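You operate a simulated robot arm through the tools that you are given. There is no shell and no other tool. Be economical: measure what you need, move in short steps, check, and stop when the job is done.

The job below is to be done with a simulated two-armed robot. You get a single attempt, and the scene is never put back.

TASK
Lock off, move the guide rail to green, lid the blue crate.
Fine: lock off first, flap shut; black clamp switch to FREE, green band at the collar, then back to TIGHT; blue lid. Where these are worked on the way, their far stop is far enough and under half their travel is too little: black clamp switch.
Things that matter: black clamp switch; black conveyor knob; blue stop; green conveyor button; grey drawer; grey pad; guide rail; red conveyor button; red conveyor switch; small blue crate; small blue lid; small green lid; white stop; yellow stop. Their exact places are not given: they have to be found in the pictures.

The check looks at the end state, three seconds after you hand in, the way a careful person would. Anything else that was tipped, shoved, dropped, spilled or broken makes it a failure. Lids that push on must go on centred and level and be pressed home; caps that screw on are set level and turned clockwise until they are tight.

THE ROBOT
Two 7-joint arms with two-finger parallel grippers on one trunk, on a base that drives. Base frame: it is fixed to the floor where the robot stands at the start and does not move with it; the origin is under the middle of the robot, x ahead of it, y to its left, z up. Lengths are in mm, angles in degrees, forces in N, time in s.
The left shoulder is at the start at [50, 161, 1048], the right one opposite. With the tool pointing down near the work surface each hand reaches from about 100 to 660 mm from the robot's upright axis, wherever it stands, measured 20 degrees to its own side. Places, roughly: black clamp switch [600, 900, 800]; black conveyor knob [700, 0, 1000]; blue stop [900, 200, 900]; green conveyor button [700, 200, 1000]; grey drawer [700, 400, 600]; grey pad [-1250, -2000, 1250]; guide rail [1100, 1000, 1000]; red conveyor button [700, 100, 1000]; red conveyor switch [600, 0, 800]; small green lid [1000, 1250, 1000]; white stop [900, 700, 900]; yellow stop [900, 1300, 900]. Payload 3.43 kg a hand.
The tool frame of a hand sits at the grasp point between the pads (the TCP): z along the fingers, y along the line on which they close. The tips reach 30 mm beyond it. Largest opening 94 mm; finger width 28, thickness 10; the body of the gripper, 50 by 96 mm, starts 55 mm behind the TCP.
Orientation is that of the tool frame in the base frame, as [roll, pitch, yaw] about the fixed x, y, z axes, in that order (R = Rz(yaw) Ry(pitch) Rx(roll)). With the fingers straight down and closing along the base's y, the tool's x points along the base's -x, its y along +y and its z along -z.

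THE INTERFACE
- The arms move only by the tool arm_command. It takes "left_rows", "right_rows" or both (then of equal length, played together; a hand with none holds still); each is text: rows parted by semicolons, each of 7 numbers parted by spaces: the shift along the tool's x, y, z in mm, then the turn, a rotation vector about the tool's x, y, z in degrees, then the opening in per cent of the stroke, from 0 (shut) to 100 (fully open). In form: dx dy dz wx wy wz fingers; .... A call has 1 to 20 rows; each row shifts and turns the commanded pose from where the row before left it, along the tool's axes as they then stand. Each row takes 0.2 s and may step no farther than 50 mm and 8.6 degrees from the row before; otherwise, or with a gripper value out of range, the whole call is refused. A pose out of reach is approached as far as the arm can. The call stops where the force on the tool passes 40 N (or 10 N more than at its start, if that is more) or the arm is blocked; 0.2 s more then pass. The fingers move at their own pace (about 45 mm/s each) and stop on an object; they squeeze with about 43 N. The grip force told is the motor's: it shows also when the fingers shut on nothing. Time passes only in rows, and 0.2 s behind the last, so rows that do not move let the fingers close. It gives the time, the measured TCP pose, the force on the tool (base axes), the opening and the grip force at its end, in the units of the frame above (readings bear some noise), with the torque about the TCP (base axes, N m) and any sound that the robot's microphone picked up, and new pictures: "pictures" is both (left out), scene, wrist or none (wrist: the cameras of the hands that moved).
- Cameras (640 x 400 px; columns grow to the right, rows downward): "scene" is now at [123.9, 39.3, 1218.5]; the picture's right is [0.43, -0.90, 0.00], its down [-0.09, -0.04, -0.99] and it looks along [0.90, 0.43, -0.10] (base axes); focal length 214 px, centre (320, 200). "left" rides on the left gripper at [76, -14, -103] in its tool frame; the picture's right is [0.18, 0.98, 0.00], its down [-0.75, 0.14, -0.64] and it looks along [-0.63, 0.12, 0.77] (tool axes); focal length 243 px, centre (320, 200). "right" rides on the right gripper at [76, 14, -102] in its tool frame; the picture's right is [-0.18, 0.98, 0.00], its down [-0.75, -0.14, -0.64] and it looks along [-0.63, -0.12, 0.77] (tool axes); focal length 243 px, centre (320, 200).
- lift_body(by): slides the trunk up (or, below 0, down) by that many mm; the arms and the scene camera ride with it, the base frame stays. It gives what a move gives, with no picture.
- base_move(legs): drives the robot by 1 to 6 legs, each [ahead, left, turn to the left] in mm, mm and degrees, along the robot's own axes; the way and the turn of a leg run together, so that a leg with both is an arc; at most 1500 mm and 180 degrees a leg. The arms and the cameras ride along, it lands a little off, and it stops where it bumps. It gives what a move gives, and a new picture of the scene camera.
- aim_head(pan, tilt): turns the head with the scene camera to pan (to the left, within 80 degrees either way) and tilt (down, from -29 to 69), counted from straight ahead of the robot. It gives what a move gives, and a new picture of the scene camera.
- point_at(camera, pixels): for up to 12 pixels [column, row] of the newest picture of that camera ("zoom" is the newest enlarged one), the place [x, y, z] in the base frame of the surface seen there, good to about 3 mm. It takes no simulated time.
- zoom(camera, box): a new picture of the part [left, top, right, bottom] of that camera's present view, enlarged. It takes no simulated time.
- finish_job(): hands the job in; it is judged then, once.

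Work in short steps. Measure before you move; look again where a grasp or a placing could have gone wrong, and mend it. You have 80 turns and 260 pictures in all, those below and enlarged ones among them. Open the grippers and draw the arms clear of the work before you hand the job in, unless the task says otherwise.

The tools are called after "Emit:" as a command line: name --argument value ..., lists and objects as JSON in quotes. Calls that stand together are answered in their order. arm_command: Moves the arms, as the interface text tells. Its arguments: {"type":"object","properties":{"left_rows":{"type":"string"},"right_rows":{"type":"string"},"pictures":{"type":"string","enum":["both","scene","wrist","none"]}},"required":[]} The other tools are called the same way: lift_body (by) slides the trunk up or down; base_move (legs) drives the base; aim_head (pan, tilt) turns the head that bears the scene camera; point_at (camera, pixels) gives the place of the surface under pixels of a picture; zoom (camera, box) takes an enlarged picture of a part of a camera's view; finish_job () hands the job in.

At the start:

```text
time_s: 0.0
left_position: [274.3, 303.4, 1199.3]
left_ee_rot: [179.9, -0.1, 180.0]
left_contact_force: [-0.6, -0.2, 0.2]
left_moment: [0.0, 0.03, -0.02]
left_gripper_width: 94.2
left_grip_force: 0.1
right_position: [345.6, 5.9, 1245.4]
right_ee_rot: [179.8, 0.0, -180.0]
right_contact_force: [0.5, -0.7, 0.6]
right_moment: [-0.01, 0.0, 0.02]
right_gripper_width: 94.0
right_grip_force: 0.1
trunk travel left (down, up): [-75.0, 192.0]
robot x, y, heading: [0.6, -1.6, 0.0]
head pan, tilt: [25.7, 5.9]
```

scene: 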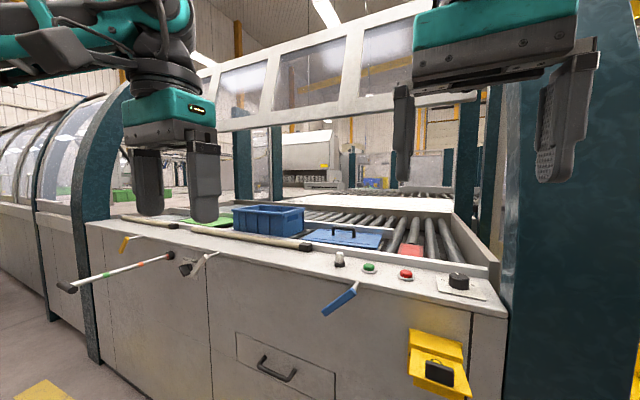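
right: 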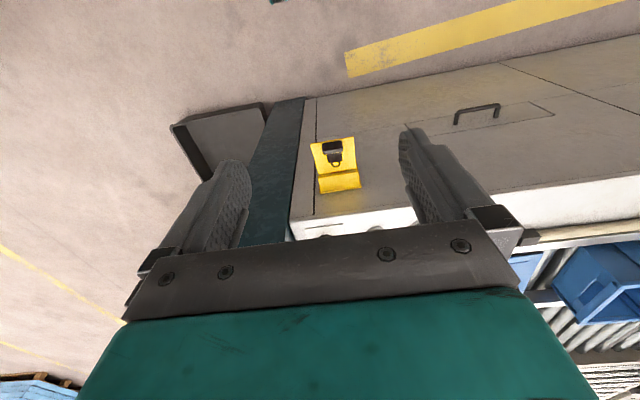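
left: 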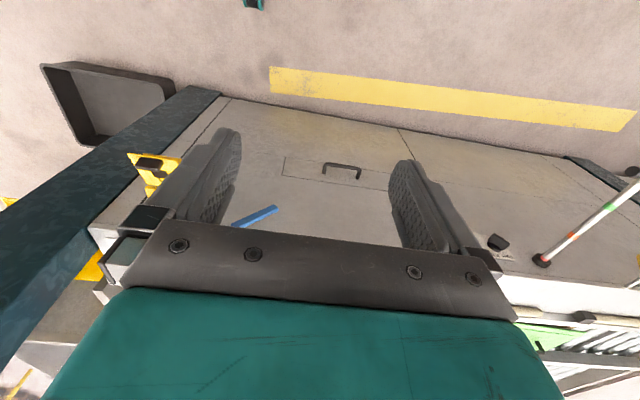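

The scene shows a switch box (yellow, ~437,365), a rod with coloured bands (~120,270), the clamp (~195,265), and the crate and lid (~270,218 and ~345,238). I enlarge these first.

Emit:
zoom --camera "scene" --box '[380, 300, 500, 400]'

Emit:
zoom --camera "scene" --box '[50, 200, 250, 325]'

Emit:
zoom --camera "scene" --box '[200, 180, 500, 320]'

```text
4.00 times, centred on (440, 350) of scene
```

zoom: 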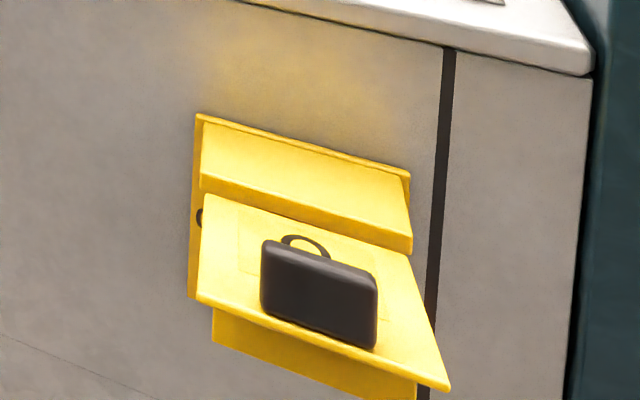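

```text
3.20 times, centred on (150, 262) of scene
```

zoom: 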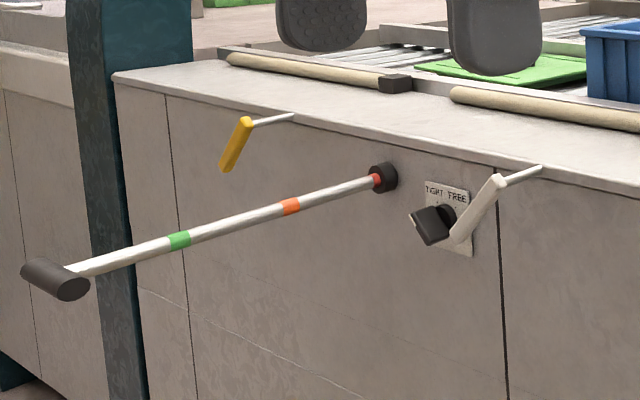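

```text
2.13 times, centred on (350, 250) of scene
```

zoom: 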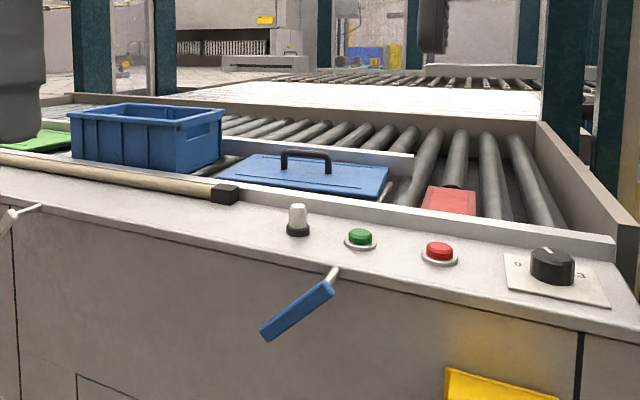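

I need a better look at the yellow box, so I aim the head at it.

Emit:
aim_head --pan 0 --tilt 45

Emit:
zoom --camera "right" --box '[280, 110, 400, 210]'

```text
time_s: 1.1
left_position: [275.6, 302.5, 1198.2]
left_ee_rot: [180.0, 0.0, 180.0]
left_contact_force: [-0.5, 0.1, 0.2]
left_moment: [-0.03, -0.02, 0.01]
left_gripper_width: 94.0
left_grip_force: 0.1
right_position: [348.7, 3.6, 1243.0]
right_ee_rot: [179.8, -0.1, 179.7]
right_contact_force: [36.3, -17.0, -12.8]
right_moment: [1.82, 2.78, 1.42]
right_gripper_width: 94.1
right_grip_force: 0.1
trunk travel left (down, up): [-75.0, 192.0]
robot x, y, heading: [-2.8, 1.0, -0.1]
head pan, tilt: [0.0, 45.0]
```

scene: 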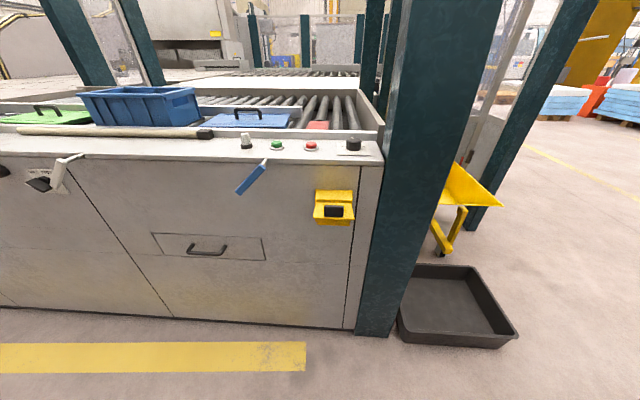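

```text
4.00 times, centred on (340, 160) of right
```

zoom: 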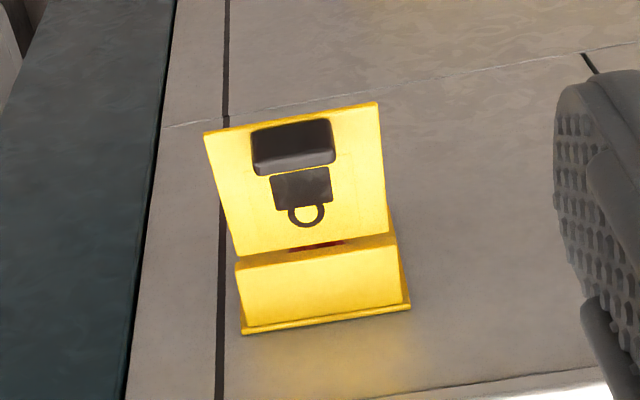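

The right tool reads 36 N, so the head may be pushing on the right arm. I move that arm away to the right.

Emit:
arm_command --right_rows "-20 -30 10 0 0 0 100; -20 -30 20 0 0 0 100; 0 -30 30 0 0 0 100; 0 0 0 0 0 0 100" --pictures "both"

Emit:
zoom --camera "scene" --box '[290, 170, 380, 240]'

```text
time_s: 2.0
left_position: [275.4, 303.1, 1198.6]
left_ee_rot: [180.0, 0.0, 180.0]
left_contact_force: [0.4, 0.4, -0.7]
left_moment: [0.02, 0.0, -0.02]
left_gripper_width: 94.1
left_grip_force: 0.0
right_position: [386.7, -84.9, 1181.7]
right_ee_rot: [179.9, 0.0, 180.0]
right_contact_force: [-0.4, 0.1, -1.0]
right_moment: [0.01, -0.01, -0.01]
right_gripper_width: 94.1
right_grip_force: 0.1
trunk travel left (down, up): [-75.0, 192.0]
robot x, y, heading: [1.1, -0.5, 0.0]
head pan, tilt: [0.0, 45.0]
```

scene: 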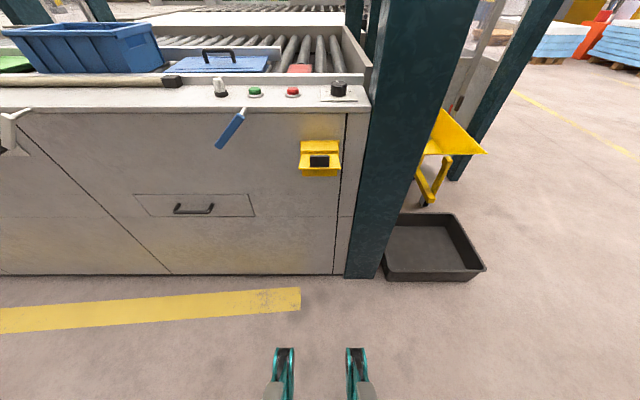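
right: 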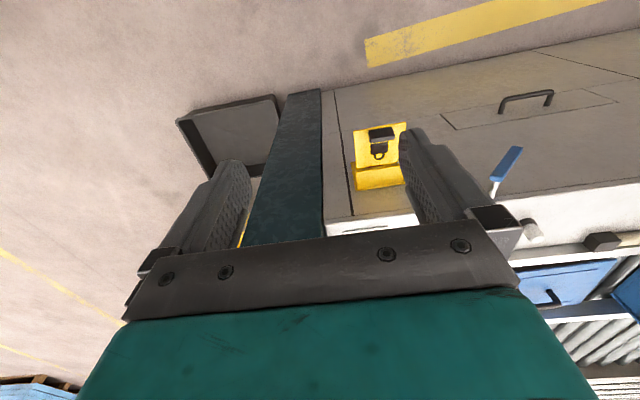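

```text
5.71 times, centred on (335, 205) of scene
```

zoom: 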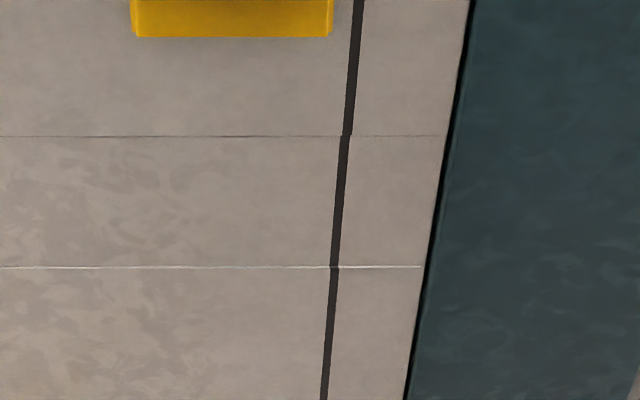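

The contact is gone. I measure the yellow box and front panel and zoom in again.

Emit:
point_at --camera "scene" --pixels '[[280, 150], [320, 144], [320, 153], [320, 160], [320, 168], [303, 166], [337, 166], [338, 88], [292, 91], [255, 91], [195, 208], [230, 130]]'

Emit:
zoom --camera "scene" --box '[280, 130, 360, 185]'

Emit:
zoom --camera "right" --box '[330, 110, 430, 200]'

```text
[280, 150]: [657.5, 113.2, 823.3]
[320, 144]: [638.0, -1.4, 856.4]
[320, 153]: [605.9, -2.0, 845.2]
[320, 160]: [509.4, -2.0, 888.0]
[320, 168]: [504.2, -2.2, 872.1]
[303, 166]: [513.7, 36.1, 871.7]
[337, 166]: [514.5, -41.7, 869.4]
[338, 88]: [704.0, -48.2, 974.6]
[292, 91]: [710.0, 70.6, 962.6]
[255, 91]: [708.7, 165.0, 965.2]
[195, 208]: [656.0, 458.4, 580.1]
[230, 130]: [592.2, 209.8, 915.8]
```

```text
7.27 times, centred on (320, 158) of scene
```

zoom: 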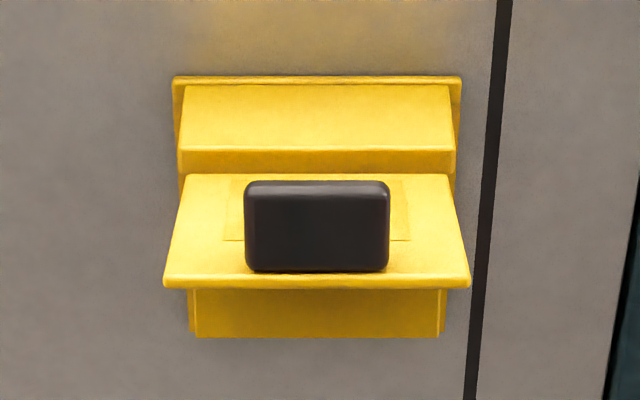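

```text
4.44 times, centred on (380, 155) of right
```

zoom: 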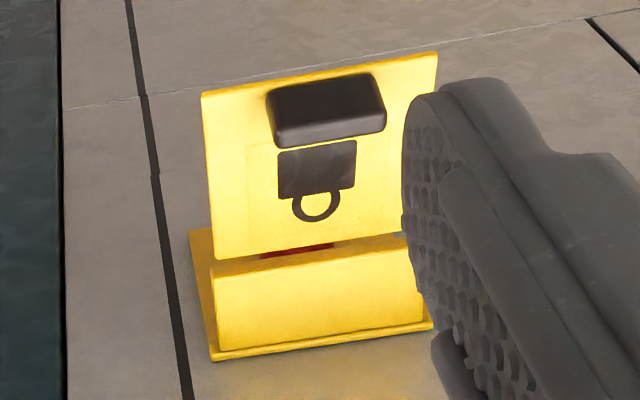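

The flap seems hinged at its inner edge and is swung up, with the red switch under it. I turn the right hand to horizontal while lowering it, so its wrist camera looks up under the flap.

Emit:
arm_command --right_rows "0 10 35 0 -8.18 0 100; 5 10 34.6 0 -8.18 0 100; 9.9 10 33.6 0 -8.18 0 100; 14.5 10 31.8 0 -8.18 0 100; 18.9 10 29.4 0 -8.18 0 100; 22.9 10 26.5 0 -8.18 0 100; 26.4 10 23 0 -8.18 0 100; 29.4 5 18.9 0 -8.18 0 100; 31.8 0 14.6 0 -8.18 0 100; 33.6 0 9.9 0 -8.18 0 100; 34.6 0 5 0 -8.18 0 100; 0 0 0 0 0 0 100" --pictures "both"

```text
time_s: 4.7
left_position: [275.8, 303.3, 1198.3]
left_ee_rot: [-180.0, 0.0, -180.0]
left_contact_force: [-0.2, 0.7, 0.1]
left_moment: [0.0, -0.02, -0.06]
left_gripper_width: 93.9
left_grip_force: 0.0
right_position: [403.6, 10.3, 818.0]
right_ee_rot: [151.5, 89.8, 151.4]
right_contact_force: [-0.4, 0.5, -0.2]
right_moment: [0.01, 0.01, -0.02]
right_gripper_width: 94.0
right_grip_force: 0.1
right hand out of reach, approached as far as the arm can: row 11
trunk travel left (down, up): [-75.0, 192.0]
robot x, y, heading: [0.9, 0.4, 0.1]
head pan, tilt: [0.0, 45.0]
```

scene: 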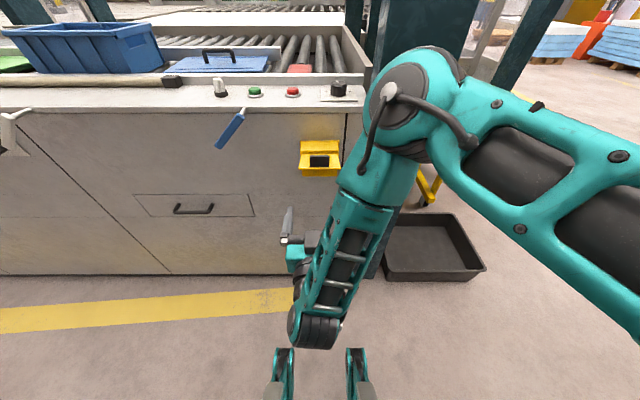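
right: 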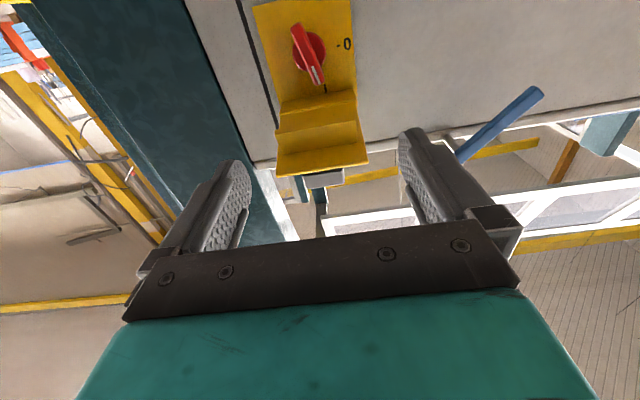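

The wrist view shows a red rotary handle at (310,55) with a "0" mark. I zoom in and measure it.

Emit:
zoom --camera "right" --box '[240, 0, 380, 90]'

Emit:
point_at --camera "right" --pixels '[[310, 50], [299, 30], [318, 80], [305, 55], [340, 70], [270, 60], [262, 10], [345, 10], [320, 130], [275, 170], [362, 160], [325, 178]]'

```text
4.44 times, centred on (310, 45) of right
```

zoom: 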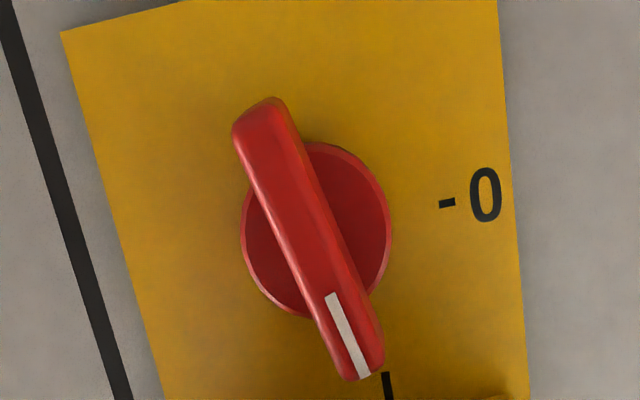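

```text
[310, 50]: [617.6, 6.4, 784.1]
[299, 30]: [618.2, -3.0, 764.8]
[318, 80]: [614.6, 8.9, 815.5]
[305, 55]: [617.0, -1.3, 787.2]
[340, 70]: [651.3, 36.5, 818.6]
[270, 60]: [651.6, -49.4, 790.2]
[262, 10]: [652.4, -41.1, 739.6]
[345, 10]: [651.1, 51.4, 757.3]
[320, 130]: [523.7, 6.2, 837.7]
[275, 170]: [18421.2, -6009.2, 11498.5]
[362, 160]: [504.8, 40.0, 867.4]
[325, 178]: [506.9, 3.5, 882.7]
```

The handle's white mark points up and 0 lies to its left, so it needs a 90° turn counter-clockwise as seen from the front. I probe the flap profile for clearance.

Emit:
point_at --camera "right" --pixels '[[320, 85], [320, 92], [320, 97], [320, 103], [320, 110], [320, 118], [320, 124], [320, 135], [320, 145], [320, 155], [320, 163], [285, 120]]'

Emit:
zoom --camera "right" --box '[240, 60, 400, 200]'

```text
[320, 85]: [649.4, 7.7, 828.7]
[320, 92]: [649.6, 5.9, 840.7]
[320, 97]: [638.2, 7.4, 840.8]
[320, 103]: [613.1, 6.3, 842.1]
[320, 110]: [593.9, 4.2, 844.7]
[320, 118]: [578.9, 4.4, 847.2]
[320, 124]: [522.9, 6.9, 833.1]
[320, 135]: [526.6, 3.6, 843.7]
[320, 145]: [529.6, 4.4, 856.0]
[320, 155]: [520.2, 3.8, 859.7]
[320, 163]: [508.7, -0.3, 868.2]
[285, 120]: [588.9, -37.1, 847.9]
```

```text
2.86 times, centred on (320, 130) of right
```

zoom: 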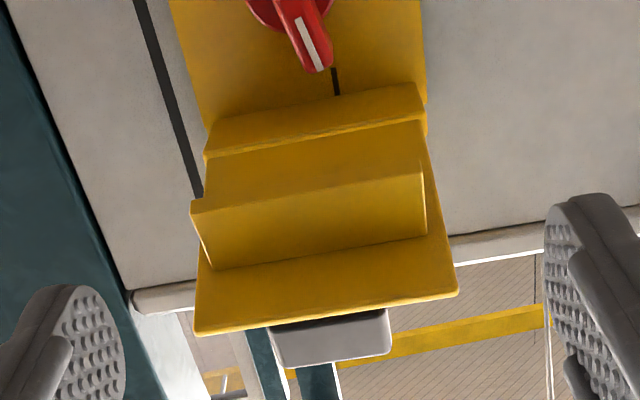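

The hood and flap lip are at z≥833. So I push the handle's lower end to the right from its left side, with closed fingers from below. First I approach at y≈30, z≈770.

Emit:
arm_command --right_rows "12 5 20 0 0 0 0; 12 5 30 0 0 0 0; 12 5 30 0 0 0 0; 12 5 30 0 0 0 0; 0 0 30 0 0 0 0; 0 0 0 0 0 0 0" --pictures "wrist"

```text
time_s: 6.0
left_position: [275.4, 303.7, 1199.8]
left_ee_rot: [-179.9, 0.0, 179.9]
left_contact_force: [0.2, 0.4, -0.3]
left_moment: [-0.01, -0.02, -0.01]
left_gripper_width: 94.3
left_grip_force: 0.0
right_position: [533.7, 48.8, 792.8]
right_ee_rot: [164.6, 89.7, 164.4]
right_contact_force: [-0.5, 0.2, -0.5]
right_moment: [0.01, 0.0, 0.0]
right_gripper_width: 0.2
right_grip_force: 26.3
right hand out of reach, approached as far as the arm can: row 3, 4, 5
trunk travel left (down, up): [-75.0, 192.0]
robot x, y, heading: [0.6, -2.8, -0.1]
head pan, tilt: [0.0, 45.0]
```

right: 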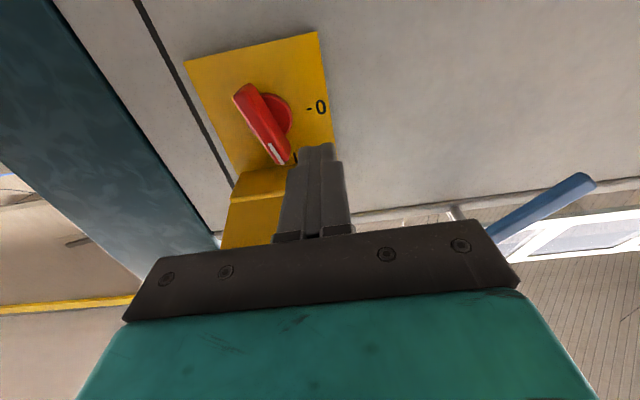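

The arm is near its lower reach limit (z 793 instead of 770), so I lower the trunk 40 mm to gain reach.

Emit:
lift_body --by -40

Emit:
arm_command --right_rows "0 -5 20 0 0 0 0; 0 -5 20 0 0 0 0; 0 0 0 0 0 0 0" --pictures "wrist"

```text
time_s: 6.9
left_position: [275.0, 303.2, 1157.8]
left_ee_rot: [179.9, 0.0, 180.0]
left_contact_force: [-0.2, -0.1, -0.4]
left_moment: [0.04, 0.01, 0.03]
left_gripper_width: 93.9
left_grip_force: 0.1
right_position: [534.2, 49.5, 752.8]
right_ee_rot: [160.4, 89.7, 160.0]
right_contact_force: [-0.5, -0.2, -0.6]
right_moment: [-0.02, -0.01, -0.02]
right_gripper_width: 0.1
right_grip_force: 32.9
trunk travel left (down, up): [-35.0, 232.0]
robot x, y, heading: [2.4, 0.3, -0.1]
head pan, tilt: [0.0, 45.0]
```

```text
time_s: 7.7
left_position: [276.1, 303.0, 1158.4]
left_ee_rot: [180.0, 0.0, -179.9]
left_contact_force: [1.2, 0.1, -1.0]
left_moment: [-0.01, 0.01, -0.01]
left_gripper_width: 94.1
left_grip_force: 0.1
right_position: [571.7, 46.8, 763.1]
right_ee_rot: [170.2, 89.5, 169.6]
right_contact_force: [0.6, -1.0, -0.8]
right_moment: [0.04, -0.01, 0.03]
right_gripper_width: 0.2
right_grip_force: 32.9
right hand out of reach, approached as far as the arm can: row 1, 2
trunk travel left (down, up): [-35.0, 232.0]
robot x, y, heading: [-1.0, 4.5, -0.1]
head pan, tilt: [0.0, 45.0]
```

right: 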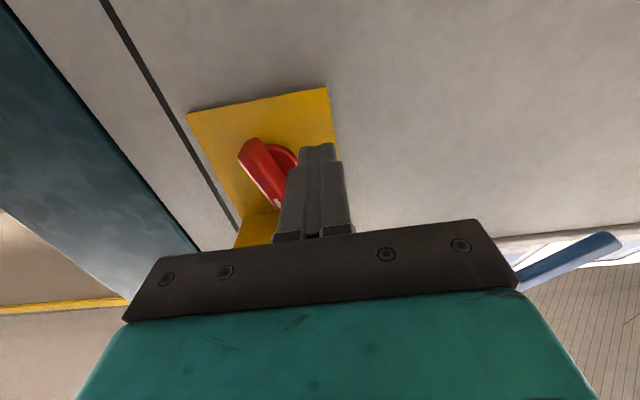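

The target is on the inner side of the right arm's reach. I draw back a little and shift the base left 150 mm for a better posture.

Emit:
arm_command --right_rows "0 0 -30 0 0 0 0; 0 0 -30 0 0 0 0" --pictures "none"

Emit:
base_move --legs '[[0, 160, 0]]'

Emit:
arm_command --right_rows "0 -35 0 0 0 0 0; 0 -35 0 0 0 0 0; 0 -35 0 0 0 0 0; 0 -35 0 0 0 0 0; 0 -30 0 0 0 0 0; 0 0 0 0 0 0 0" --pictures "wrist"

```text
time_s: 8.3
left_position: [276.1, 303.9, 1158.6]
left_ee_rot: [-179.9, 0.0, 179.9]
left_contact_force: [-0.6, -0.7, -0.1]
left_moment: [0.0, 0.01, -0.01]
left_gripper_width: 93.9
left_grip_force: 0.0
right_position: [511.6, 46.7, 762.1]
right_ee_rot: [154.2, 89.9, 153.9]
right_contact_force: [-0.8, -0.6, -0.9]
right_moment: [0.01, 0.03, -0.01]
right_gripper_width: 0.0
right_grip_force: 33.5
trunk travel left (down, up): [-35.0, 232.0]
robot x, y, heading: [0.9, 2.0, -0.1]
head pan, tilt: [0.0, 45.0]
```

```text
time_s: 10.3
left_position: [277.8, 461.1, 1159.9]
left_ee_rot: [179.9, 0.0, 179.8]
left_contact_force: [-0.3, 0.6, -0.1]
left_moment: [0.02, 0.0, 0.02]
left_gripper_width: 94.0
left_grip_force: 0.1
right_position: [513.4, 202.1, 762.8]
right_ee_rot: [163.2, 89.7, 162.8]
right_contact_force: [-0.3, -0.8, 0.1]
right_moment: [-0.01, 0.0, 0.01]
right_gripper_width: 0.0
right_grip_force: 33.3
trunk travel left (down, up): [-35.0, 232.0]
robot x, y, heading: [-0.5, 157.4, -0.0]
head pan, tilt: [0.0, 45.0]
```

scene: 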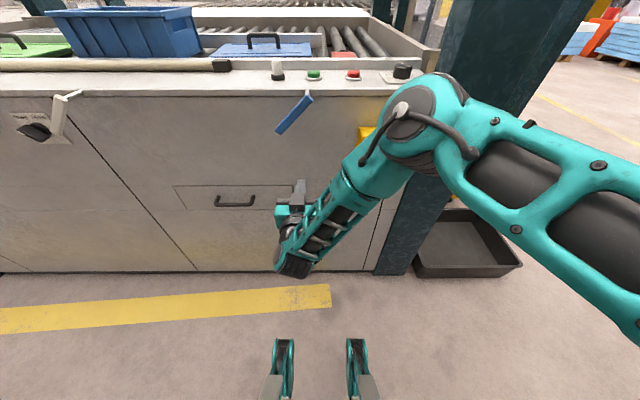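

```text
time_s: 11.7
left_position: [276.5, 460.8, 1158.4]
left_ee_rot: [179.9, 0.0, 179.9]
left_contact_force: [-1.1, 0.0, 0.5]
left_moment: [0.0, -0.02, -0.02]
left_gripper_width: 94.0
left_grip_force: 0.0
right_position: [484.8, 112.4, 826.3]
right_ee_rot: [166.6, 89.6, 165.8]
right_contact_force: [-0.4, 0.4, 0.4]
right_moment: [0.01, 0.0, -0.02]
right_gripper_width: 0.0
right_grip_force: 33.0
right hand out of reach, approached as far as the arm can: row 1, 2, 3, 4, 5
trunk travel left (down, up): [-35.0, 232.0]
robot x, y, heading: [-1.3, 158.6, -0.0]
head pan, tilt: [0.0, 45.0]
```

right: 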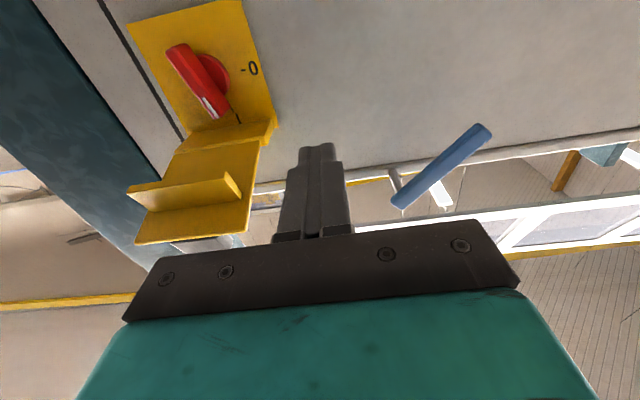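

Moving right ran out of reach too: the wrist is too folded, so this arm wants the target farther away and to its left. I back the base up, shift it right, and lower the trunk.

Emit:
base_move --legs '[[-170, 0, 0], [0, -260, 0]]'

Emit:
lift_body --by -34

Emit:
arm_command --right_rows "0 40 15 0 0 0 0; 0 40 15 0 0 0 0; 0 40 15 0 0 0 0; 0 40 15 0 0 0 0; 0 0 0 0 0 0 0" --pictures "wrist"

```text
time_s: 15.7
left_position: [102.7, 204.2, 1159.0]
left_ee_rot: [-180.0, 0.0, -180.0]
left_contact_force: [0.7, -0.1, 0.6]
left_moment: [0.02, 0.01, 0.0]
left_gripper_width: 94.2
left_grip_force: 0.0
right_position: [313.5, -144.1, 824.8]
right_ee_rot: [168.4, 89.6, 167.9]
right_contact_force: [-0.7, -0.6, 0.6]
right_moment: [0.03, -0.05, -0.01]
right_gripper_width: 0.0
right_grip_force: 33.0
trunk travel left (down, up): [-35.0, 232.0]
robot x, y, heading: [-172.2, -99.6, 0.2]
head pan, tilt: [0.0, 45.0]
```

scene: 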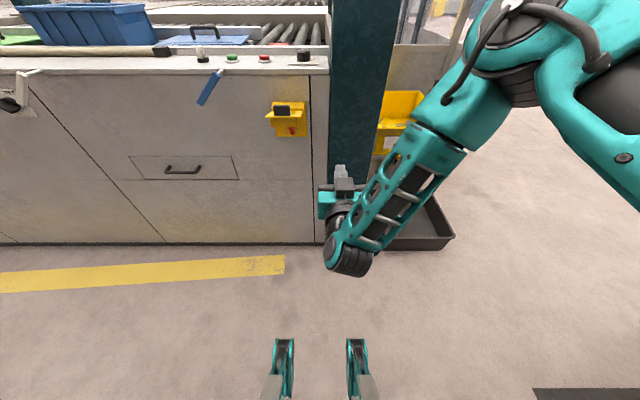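

```text
time_s: 16.4
left_position: [103.3, 203.2, 1124.5]
left_ee_rot: [-180.0, -0.1, -179.9]
left_contact_force: [0.4, -0.8, 0.2]
left_moment: [0.01, 0.0, 0.02]
left_gripper_width: 94.1
left_grip_force: 0.1
right_position: [313.5, -143.3, 792.8]
right_ee_rot: [168.1, 89.6, 167.6]
right_contact_force: [0.3, 0.6, -0.9]
right_moment: [-0.01, 0.01, -0.01]
right_gripper_width: 0.0
right_grip_force: 32.8
trunk travel left (down, up): [-1.0, 266.0]
robot x, y, heading: [-170.0, -101.5, -0.1]
head pan, tilt: [0.0, 45.0]
```

```text
time_s: 17.6
left_position: [103.4, 203.5, 1123.8]
left_ee_rot: [-180.0, 0.0, -179.9]
left_contact_force: [1.2, 0.8, -0.4]
left_moment: [-0.03, -0.01, 0.01]
left_gripper_width: 94.1
left_grip_force: 0.1
right_position: [374.4, 16.2, 789.8]
right_ee_rot: [174.4, 89.5, 174.0]
right_contact_force: [-0.8, 0.5, -0.3]
right_moment: [-0.03, 0.04, -0.03]
right_gripper_width: 0.0
right_grip_force: 32.6
trunk travel left (down, up): [-1.0, 266.0]
robot x, y, heading: [-170.1, -98.3, 0.1]
head pan, tilt: [0.0, 45.0]
```

right: 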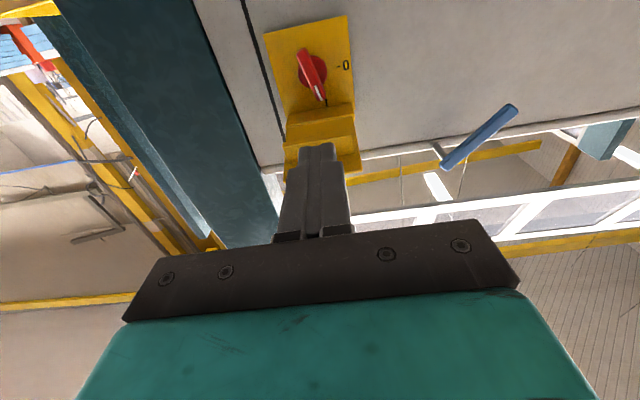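

It tracks well now. I move to the left of the handle's lower end: target (590, 32, 766).

Emit:
arm_command --right_rows "8 4 36 0 0 0 0; 8 4 36 0 0 0 0; 7 4 36 0 0 0 0; 0 4 36 0 0 0 0; 0 0 36 0 0 0 0; 0 0 36 0 0 0 0; 0 0 0 0 0 0 0" --pictures "wrist"

```text
time_s: 19.2
left_position: [101.4, 203.2, 1124.9]
left_ee_rot: [180.0, 0.1, -179.8]
left_contact_force: [0.1, -0.6, -0.2]
left_moment: [0.02, 0.04, -0.03]
left_gripper_width: 94.2
left_grip_force: 0.2
right_position: [529.9, -14.9, 782.2]
right_ee_rot: [171.9, 89.5, 171.5]
right_contact_force: [1.0, 0.6, 0.0]
right_moment: [0.01, 0.0, 0.01]
right_gripper_width: 0.0
right_grip_force: 32.8
right hand out of reach, approached as far as the arm can: row 3, 4, 5, 6
trunk travel left (down, up): [-1.0, 266.0]
robot x, y, heading: [-173.5, -101.8, -0.2]
head pan, tilt: [0.0, 45.0]
```

right: 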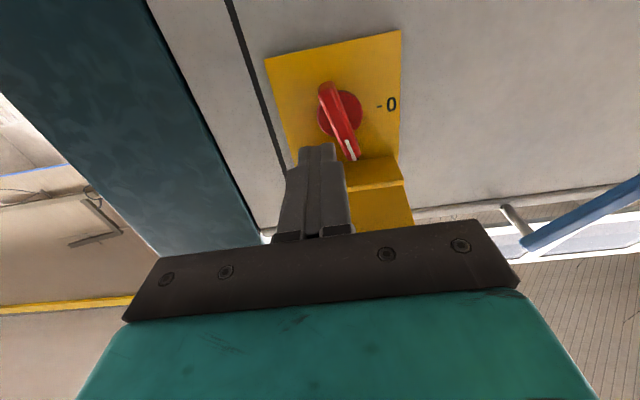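

Now it's at far reach (about 700 mm). I draw the hand back and drive the base ahead 110 mm.

Emit:
arm_command --right_rows "5 16 -40 0 0 0 0; 5 16 -40 0 0 0 0; 4 16 -30 0 0 0 0; 0 0 0 0 0 0 0" --pictures "none"

Emit:
base_move --legs '[[110, 0, 0]]'

Emit:
arm_command --right_rows "0 0 20 0 0 0 0; 0 0 20 0 0 0 0; 0 0 0 0 0 0 0" --pictures "wrist"

```text
time_s: 20.2
left_position: [103.5, 203.5, 1124.9]
left_ee_rot: [179.9, 0.1, -179.9]
left_contact_force: [-0.1, -0.8, -0.7]
left_moment: [-0.01, 0.0, -0.03]
left_gripper_width: 94.1
left_grip_force: 0.1
right_position: [419.2, 29.8, 772.2]
right_ee_rot: [171.4, 89.4, 171.1]
right_contact_force: [0.2, 0.0, -0.1]
right_moment: [-0.01, 0.0, 0.0]
right_gripper_width: 0.2
right_grip_force: 33.2
right hand out of reach, approached as far as the arm can: row 3
trunk travel left (down, up): [-1.0, 266.0]
robot x, y, heading: [-169.6, -98.9, 0.2]
head pan, tilt: [0.0, 45.0]
```

```text
time_s: 21.4
left_position: [211.0, 203.4, 1124.5]
left_ee_rot: [-180.0, 0.0, -179.9]
left_contact_force: [0.1, -0.5, 0.4]
left_moment: [0.0, 0.01, 0.01]
left_gripper_width: 94.0
left_grip_force: 0.1
right_position: [527.5, 30.3, 771.0]
right_ee_rot: [172.3, 89.4, 171.8]
right_contact_force: [0.5, 0.6, -0.3]
right_moment: [0.0, 0.0, 0.0]
right_gripper_width: 0.0
right_grip_force: 33.2
trunk travel left (down, up): [-1.0, 266.0]
robot x, y, heading: [-60.0, -100.5, 0.2]
head pan, tilt: [0.0, 45.0]
```

scene: 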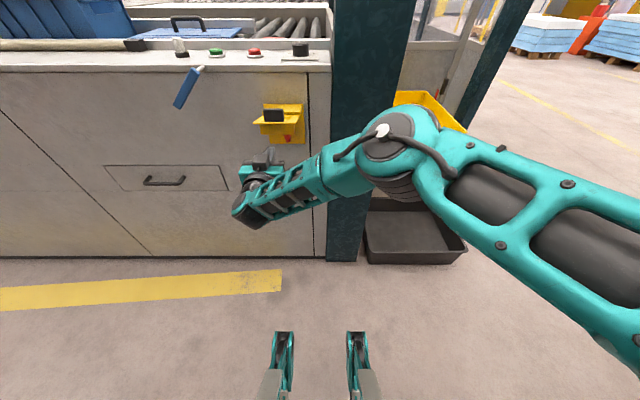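

```text
time_s: 22.2
left_position: [210.2, 203.2, 1124.2]
left_ee_rot: [180.0, 0.0, -179.9]
left_contact_force: [-0.3, 0.2, -0.2]
left_moment: [-0.04, -0.04, -0.01]
left_gripper_width: 93.9
left_grip_force: 0.0
right_position: [565.3, 22.5, 775.4]
right_ee_rot: [174.0, 89.2, 173.6]
right_contact_force: [-0.6, 0.6, -0.6]
right_moment: [-0.03, 0.02, 0.01]
right_gripper_width: 0.0
right_grip_force: 33.2
right hand out of reach, approached as far as the arm can: row 1, 2
trunk travel left (down, up): [-1.0, 266.0]
robot x, y, heading: [-65.0, -97.7, 0.1]
head pan, tilt: [0.0, 45.0]
```

right: 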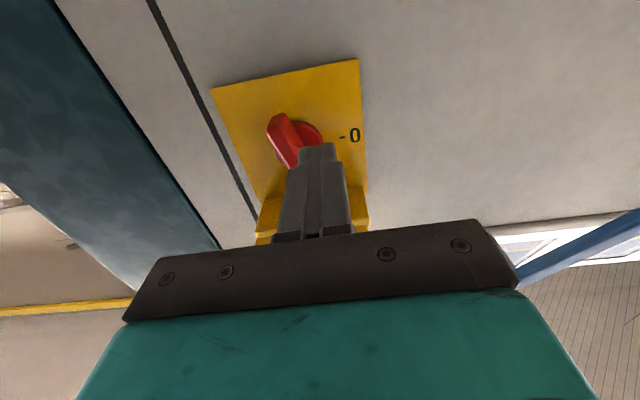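

Still slightly short of forward reach. I draw back 50 mm and bring the base another 60 mm ahead.

Emit:
arm_command --right_rows "0 3 -40 0 0 0 0; 0 3 -40 0 0 0 0" --pictures "none"

Emit:
base_move --legs '[[65, 0, 0]]'

Emit:
arm_command --right_rows "3 0 25 0 0 0 0; 3 0 25 0 0 0 0; 0 0 0 0 0 0 0" --pictures "wrist"

```text
time_s: 22.8
left_position: [210.5, 204.7, 1125.8]
left_ee_rot: [-180.0, 0.1, -180.0]
left_contact_force: [0.1, -0.1, -0.3]
left_moment: [0.02, 0.01, -0.01]
left_gripper_width: 94.0
left_grip_force: 0.1
right_position: [483.9, 27.3, 775.2]
right_ee_rot: [173.3, 89.4, 172.9]
right_contact_force: [-0.3, 0.3, -0.3]
right_moment: [-0.03, 0.0, 0.01]
right_gripper_width: 0.0
right_grip_force: 33.8
trunk travel left (down, up): [-1.0, 266.0]
robot x, y, heading: [-63.3, -100.4, -0.2]
head pan, tilt: [0.0, 45.0]
```

```text
time_s: 23.8
left_position: [275.7, 203.4, 1123.4]
left_ee_rot: [180.0, 0.0, -179.9]
left_contact_force: [-0.1, -0.4, 0.7]
left_moment: [0.01, 0.02, 0.0]
left_gripper_width: 94.3
left_grip_force: 0.1
right_position: [549.7, 27.4, 774.9]
right_ee_rot: [172.5, 89.4, 172.1]
right_contact_force: [-0.4, 0.3, 0.6]
right_moment: [0.01, 0.0, -0.02]
right_gripper_width: 0.0
right_grip_force: 32.9
trunk travel left (down, up): [-1.0, 266.0]
robot x, y, heading: [1.2, -97.2, 0.1]
head pan, tilt: [0.0, 45.0]
```

scene: 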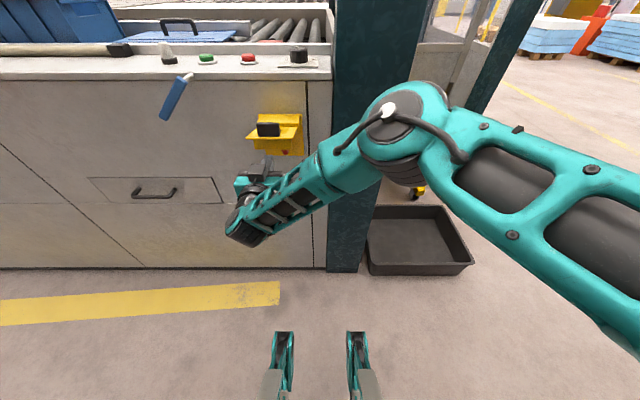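

```text
time_s: 24.6
left_position: [276.1, 204.0, 1124.1]
left_ee_rot: [180.0, 0.1, -179.9]
left_contact_force: [0.4, 0.2, -0.4]
left_moment: [0.01, 0.01, -0.02]
left_gripper_width: 94.2
left_grip_force: 0.0
right_position: [600.0, 28.3, 769.2]
right_ee_rot: [173.7, 89.4, 173.3]
right_contact_force: [-0.2, -0.5, 0.4]
right_moment: [0.01, 0.0, 0.01]
right_gripper_width: 0.0
right_grip_force: 32.7
trunk travel left (down, up): [-1.0, 266.0]
robot x, y, heading: [-2.6, -102.7, 0.0]
head pan, tilt: [0.0, 45.0]
```

right: 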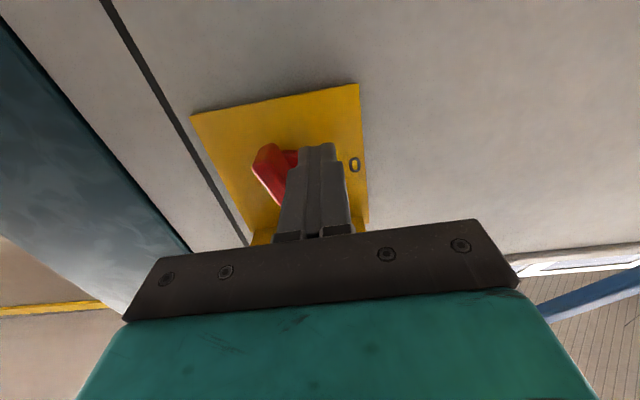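

In position at (600, 28, 769). I go 12 mm in and push the handle's lower end to the right in small steps, then slightly up.

Emit:
arm_command --right_rows "0 0 12 0 0 0 0; 0 -7 0 0 0 0 0; 0 -7 0 0 0 0 0; 0 -7 0 0 0 0 0; 0 -7 0 0 0 0 0; 0 -7 0 0 0 0 0; 0 -7 0 0 0 0 0; -2 -4 0 0 0 0 0; -3 0 0 0 0 0 0; 0 0 0 0 0 0 0" --pictures "wrist"

```text
time_s: 26.8
left_position: [277.4, 204.2, 1124.0]
left_ee_rot: [179.9, -0.1, -179.9]
left_contact_force: [0.5, -0.1, 0.5]
left_moment: [0.03, -0.01, 0.04]
left_gripper_width: 93.9
left_grip_force: 0.1
right_position: [611.7, -17.5, 769.6]
right_ee_rot: [179.7, 88.8, 179.2]
right_contact_force: [-7.7, -0.4, -21.0]
right_moment: [0.01, 0.01, 0.11]
right_gripper_width: 0.0
right_grip_force: 32.7
trunk travel left (down, up): [-1.0, 266.0]
robot x, y, heading: [0.8, -102.1, 0.1]
head pan, tilt: [0.0, 45.0]
```

right: 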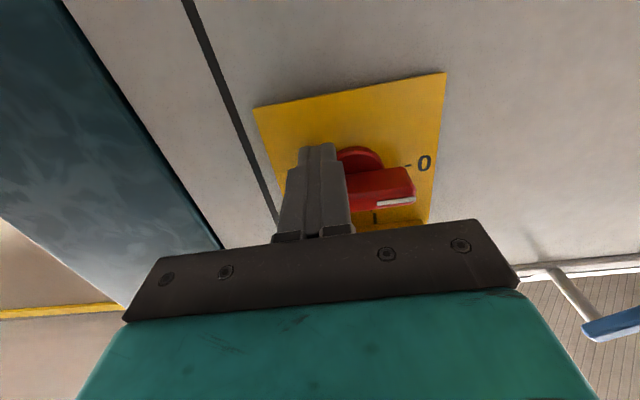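

The handle now points to 0 and resists with 21 N, so it seems to be at its stop. I back off and look.

Emit:
arm_command --right_rows "6 0 0 0 0 0 0; 0 0 -40 0 0 0 0; 0 0 -40 0 0 0 0; 0 0 -40 0 0 0 0; 0 0 -40 0 0 0 0; 0 0 0 0 0 0 0" --pictures "none"

Emit:
zoom --camera "right" --box '[240, 0, 480, 200]'

```text
time_s: 28.2
left_position: [275.8, 203.3, 1125.2]
left_ee_rot: [179.9, 0.0, -180.0]
left_contact_force: [0.7, 0.7, 0.7]
left_moment: [-0.02, 0.01, 0.01]
left_gripper_width: 93.7
left_grip_force: 0.1
right_position: [452.6, -16.4, 771.7]
right_ee_rot: [169.0, 89.4, 168.6]
right_contact_force: [-0.5, -0.5, -1.2]
right_moment: [0.03, 0.01, -0.04]
right_gripper_width: 0.1
right_grip_force: 32.5
trunk travel left (down, up): [-1.0, 266.0]
robot x, y, heading: [3.9, -96.9, 0.0]
head pan, tilt: [0.0, 45.0]
```

```text
2.00 times, centred on (360, 100) of right
```

zoom: 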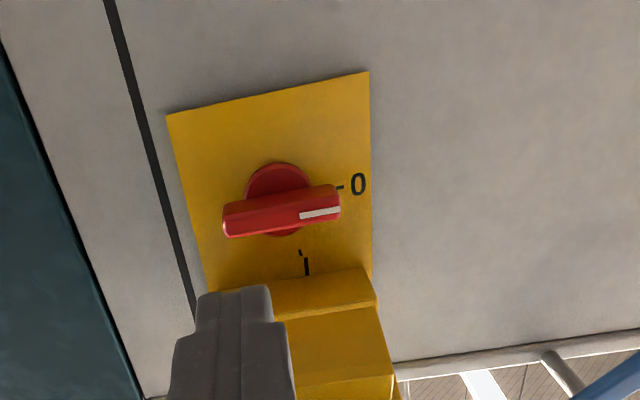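

The switch is at 0. Next is the flap: I raise the hand in front of it to z≈893, y≈31, to press down beside the black pull.

Emit:
arm_command --right_rows "-40 12 -10 0 0 0 0; -40 12 -10 0 0 0 0; -41 12 0 0 0 0 0; 0 11 30 0 0 0 0; 0 0 30 0 0 0 0; 0 0 20 0 0 0 0; 0 0 0 0 0 0 0" --pictures "both"

```text
time_s: 29.4
left_position: [275.5, 204.4, 1124.8]
left_ee_rot: [180.0, -0.1, 180.0]
left_contact_force: [-0.1, 0.0, 0.0]
left_moment: [0.0, 0.02, 0.03]
left_gripper_width: 93.9
left_grip_force: 0.2
right_position: [475.5, 32.4, 890.2]
right_ee_rot: [-166.1, 89.2, -166.6]
right_contact_force: [-13.9, -6.5, 4.7]
right_moment: [-0.08, 0.01, -0.26]
right_gripper_width: 0.2
right_grip_force: 33.0
trunk travel left (down, up): [-1.0, 266.0]
robot x, y, heading: [1.2, -100.5, 0.2]
head pan, tilt: [0.0, 45.0]
stopped in row 5 (right hand): the force on the tool passed its limit at 68 N (the readings are from after the stop); the commanded pose is now the measured one
```

scene: 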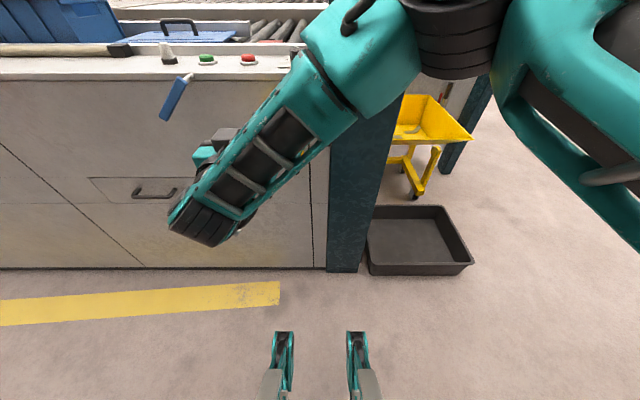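
right: 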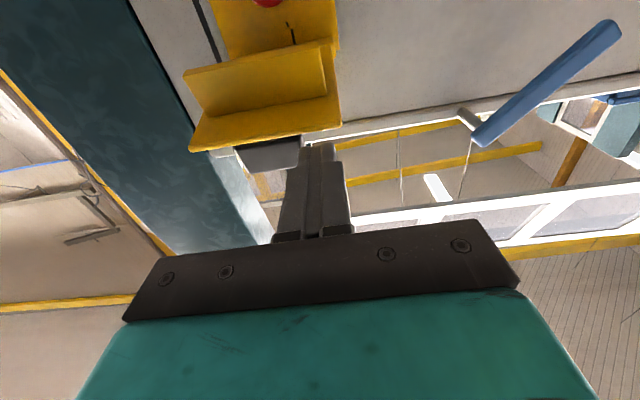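

The fingertips bumped the pull's front at x≈505. I back off, rise above it, come over and press down on its top.

Emit:
arm_command --right_rows "0 0 -20 0 0 0 0; -25 -14 0 0 0 0 0; 0 -14 25 0 0 0 0; 0 0 25 0 0 0 0; 0 0 15 0 0 0 0; 8 0 0 0 0 0 0; 8 0 0 0 0 0 0; 8 0 0 0 0 0 0; 8 0 0 0 0 0 0; 8 0 0 0 0 0 0" --pictures "both"

```text
time_s: 31.6
left_position: [275.8, 204.7, 1124.6]
left_ee_rot: [180.0, -0.1, -180.0]
left_contact_force: [0.5, -0.7, 0.3]
left_moment: [0.01, 0.03, 0.01]
left_gripper_width: 93.9
left_grip_force: 0.2
right_position: [523.1, 3.7, 875.1]
right_ee_rot: [-168.9, 89.2, -169.4]
right_contact_force: [0.2, -0.1, -0.1]
right_moment: [0.05, -0.02, -0.02]
right_gripper_width: 0.0
right_grip_force: 33.2
trunk travel left (down, up): [-1.0, 266.0]
robot x, y, heading: [-1.3, -101.7, -0.0]
head pan, tilt: [0.0, 45.0]
```

scene: 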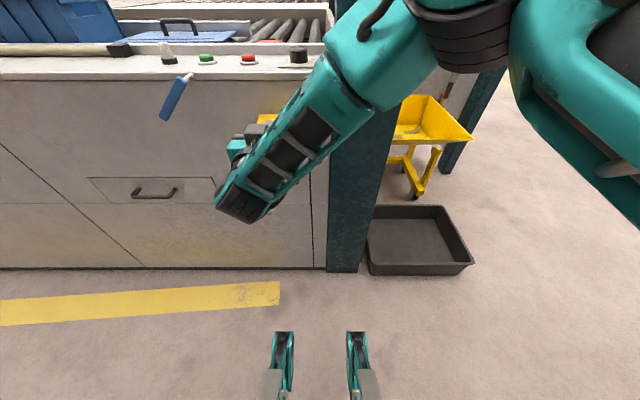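
right: 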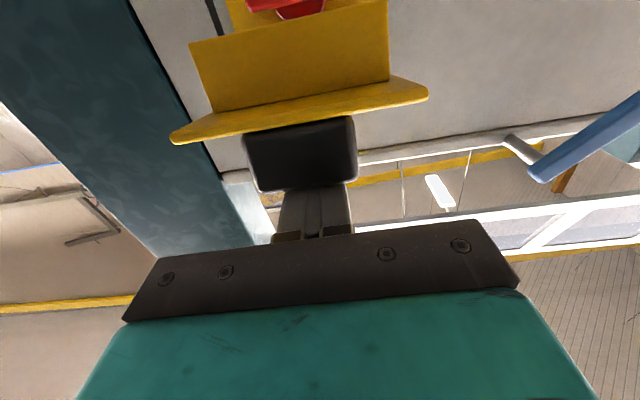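

The flap is swinging down under the fingers. I keep pressing down.

Emit:
arm_command --right_rows "12 0 0 0 0 0 0; 12 0 0 0 0 0 0; 12 0 0 0 0 0 0; 12 0 0 0 0 0 0; 12 0 0 0 0 0 0; 0 0 0 0 0 0 0" --pictures "wrist"

```text
time_s: 33.0
left_position: [276.1, 203.9, 1124.3]
left_ee_rot: [-180.0, -0.1, -179.9]
left_contact_force: [-0.5, 0.4, -0.3]
left_moment: [0.0, 0.01, -0.01]
left_gripper_width: 93.9
left_grip_force: 0.2
right_position: [523.7, 4.0, 814.1]
right_ee_rot: [-167.7, 89.2, -168.1]
right_contact_force: [0.5, 0.6, 0.8]
right_moment: [0.02, 0.0, 0.0]
right_gripper_width: 0.2
right_grip_force: 32.8
trunk travel left (down, up): [-1.0, 266.0]
robot x, y, heading: [2.4, -98.7, -0.1]
head pan, tilt: [0.0, 45.0]
```

right: 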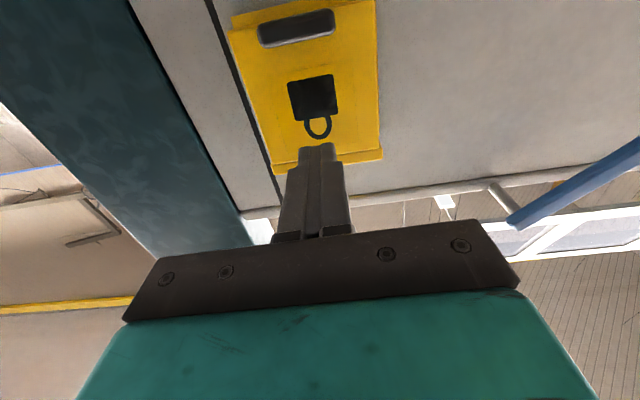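

The flap dropped shut. I measure its plane to confirm, then press it gently.

Emit:
point_at --camera "right" --pixels '[[250, 60], [355, 50], [265, 125], [365, 120], [300, 25], [240, 20], [360, 10], [290, 160], [380, 20]]'

```text
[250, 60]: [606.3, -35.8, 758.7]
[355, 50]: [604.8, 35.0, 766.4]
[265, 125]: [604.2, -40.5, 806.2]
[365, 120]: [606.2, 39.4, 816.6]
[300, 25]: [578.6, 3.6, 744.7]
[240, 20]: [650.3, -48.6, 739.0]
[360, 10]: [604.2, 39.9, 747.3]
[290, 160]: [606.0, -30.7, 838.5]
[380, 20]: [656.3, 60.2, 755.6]
```

The flap is vertical at x≈605, so it is shut. I retract the right hand, then back away and drive left towards the clamp area.

Emit:
arm_command --right_rows "0 0 -45 0 0 0 0; 0 0 -45 0 0 0 0; -45 0 0 0 0 0 0; -45 0 0 0 0 0 0; -45 0 0 0 0 0 0; -45 0 0 0 0 0 0; 0 0 0 0 0 0 0" --pictures "none"

Emit:
base_move --legs '[[-250, 0, 0], [0, 800, 0]]'

Emit:
aim_head --pan 10 --tilt 25

```text
time_s: 34.6
left_position: [276.4, 203.7, 1124.2]
left_ee_rot: [179.9, -0.2, -179.9]
left_contact_force: [0.3, -0.5, 0.4]
left_moment: [0.0, 0.0, -0.02]
left_gripper_width: 94.0
left_grip_force: 0.2
right_position: [434.9, 4.0, 994.6]
right_ee_rot: [-168.1, 89.1, -168.5]
right_contact_force: [-0.4, -0.5, -0.1]
right_moment: [0.02, 0.02, 0.03]
right_gripper_width: 0.0
right_grip_force: 33.3
trunk travel left (down, up): [-1.0, 266.0]
robot x, y, heading: [0.8, -102.6, -0.1]
head pan, tilt: [0.0, 45.0]
```

```text
time_s: 43.4
left_position: [25.4, 1004.1, 1124.2]
left_ee_rot: [-180.0, -0.1, -179.8]
left_contact_force: [-1.0, 1.5, -0.2]
left_moment: [0.0, 0.03, 0.0]
left_gripper_width: 93.9
left_grip_force: 0.1
right_position: [184.9, 804.9, 993.4]
right_ee_rot: [-168.7, 89.0, -169.0]
right_contact_force: [1.0, -0.2, -0.1]
right_moment: [0.0, 0.05, 0.0]
right_gripper_width: 0.0
right_grip_force: 33.0
trunk travel left (down, up): [-1.0, 266.0]
robot x, y, heading: [-250.2, 700.0, -0.0]
head pan, tilt: [0.0, 45.0]
```

scene: 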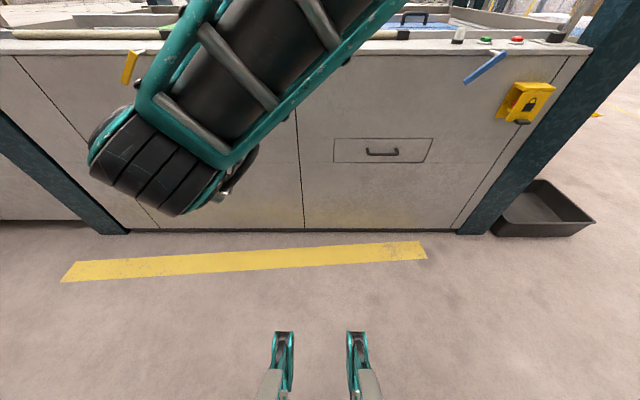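

```text
time_s: 44.2
left_position: [26.2, 1004.3, 1124.8]
left_ee_rot: [180.0, -0.1, -179.8]
left_contact_force: [-1.2, -0.2, -0.4]
left_moment: [-0.02, -0.01, 0.02]
left_gripper_width: 93.9
left_grip_force: 0.0
right_position: [185.0, 804.1, 993.8]
right_ee_rot: [-169.1, 89.1, -169.3]
right_contact_force: [-0.1, -1.0, 0.4]
right_moment: [0.0, -0.02, -0.02]
right_gripper_width: 0.0
right_grip_force: 32.9
trunk travel left (down, up): [-1.0, 266.0]
robot x, y, heading: [-245.5, 700.4, 0.2]
head pan, tilt: [10.0, 25.0]
```

scene: 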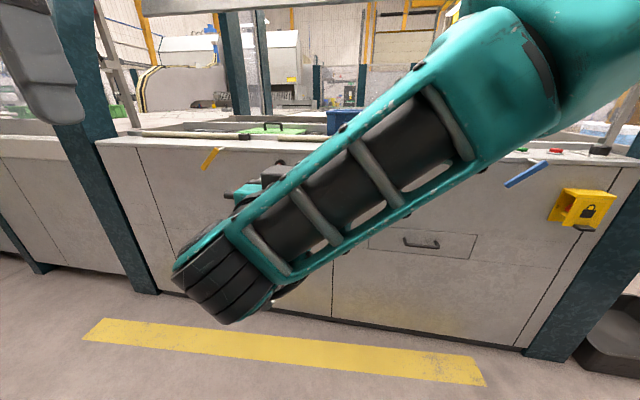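

The right forearm blocks the view. I turn that hand back to pointing down and move it up and to the right.

Emit:
arm_command --right_rows "-14 -23 -8 0 8.18 0 50; -12.7 -23 -9.9 0 8.18 0 50; -11.2 -23 -11.6 0 8.18 0 50; -9.4 -23 -13.1 0 8.18 0 50; -7.5 -23 -14.3 0 8.18 0 50; -5.3 -23 -15.2 0 8.18 0 50; -3.1 -23 -15.8 0 8.18 0 50; -0.8 -23 -16.1 0 8.18 0 50; 1.5 -23 -16.1 0 8.18 0 50; 3.7 -23 -15.7 0 8.18 0 50; 5.9 -23 -15 0 8.18 0 50; 0 -30 0 0 0 0 50; 0 -30 0 0 0 0 50; 0 0 0 0 0 0 50" --pictures "scene"

```text
time_s: 47.2
left_position: [26.0, 1003.8, 1124.1]
left_ee_rot: [-180.0, -0.2, -179.8]
left_contact_force: [-0.2, -0.2, 0.2]
left_moment: [-0.01, -0.02, 0.0]
left_gripper_width: 94.0
left_grip_force: 0.1
right_position: [99.2, 492.5, 1149.6]
right_ee_rot: [-179.8, -0.9, 179.7]
right_contact_force: [0.1, 0.1, -0.9]
right_moment: [-0.03, 0.0, -0.01]
right_gripper_width: 46.7
right_grip_force: 0.0
trunk travel left (down, up): [-1.0, 266.0]
robot x, y, heading: [-247.3, 699.9, 0.3]
head pan, tilt: [10.0, 25.0]
```

scene: 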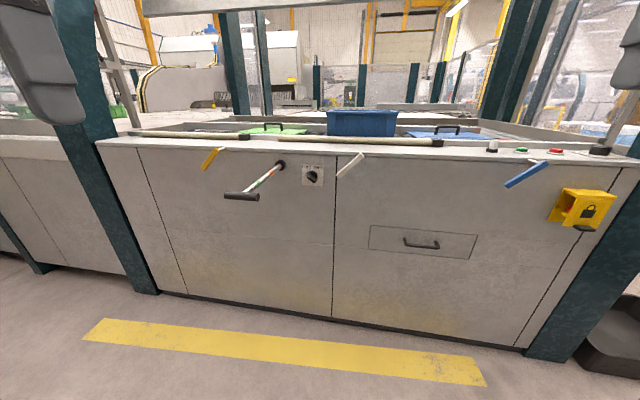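

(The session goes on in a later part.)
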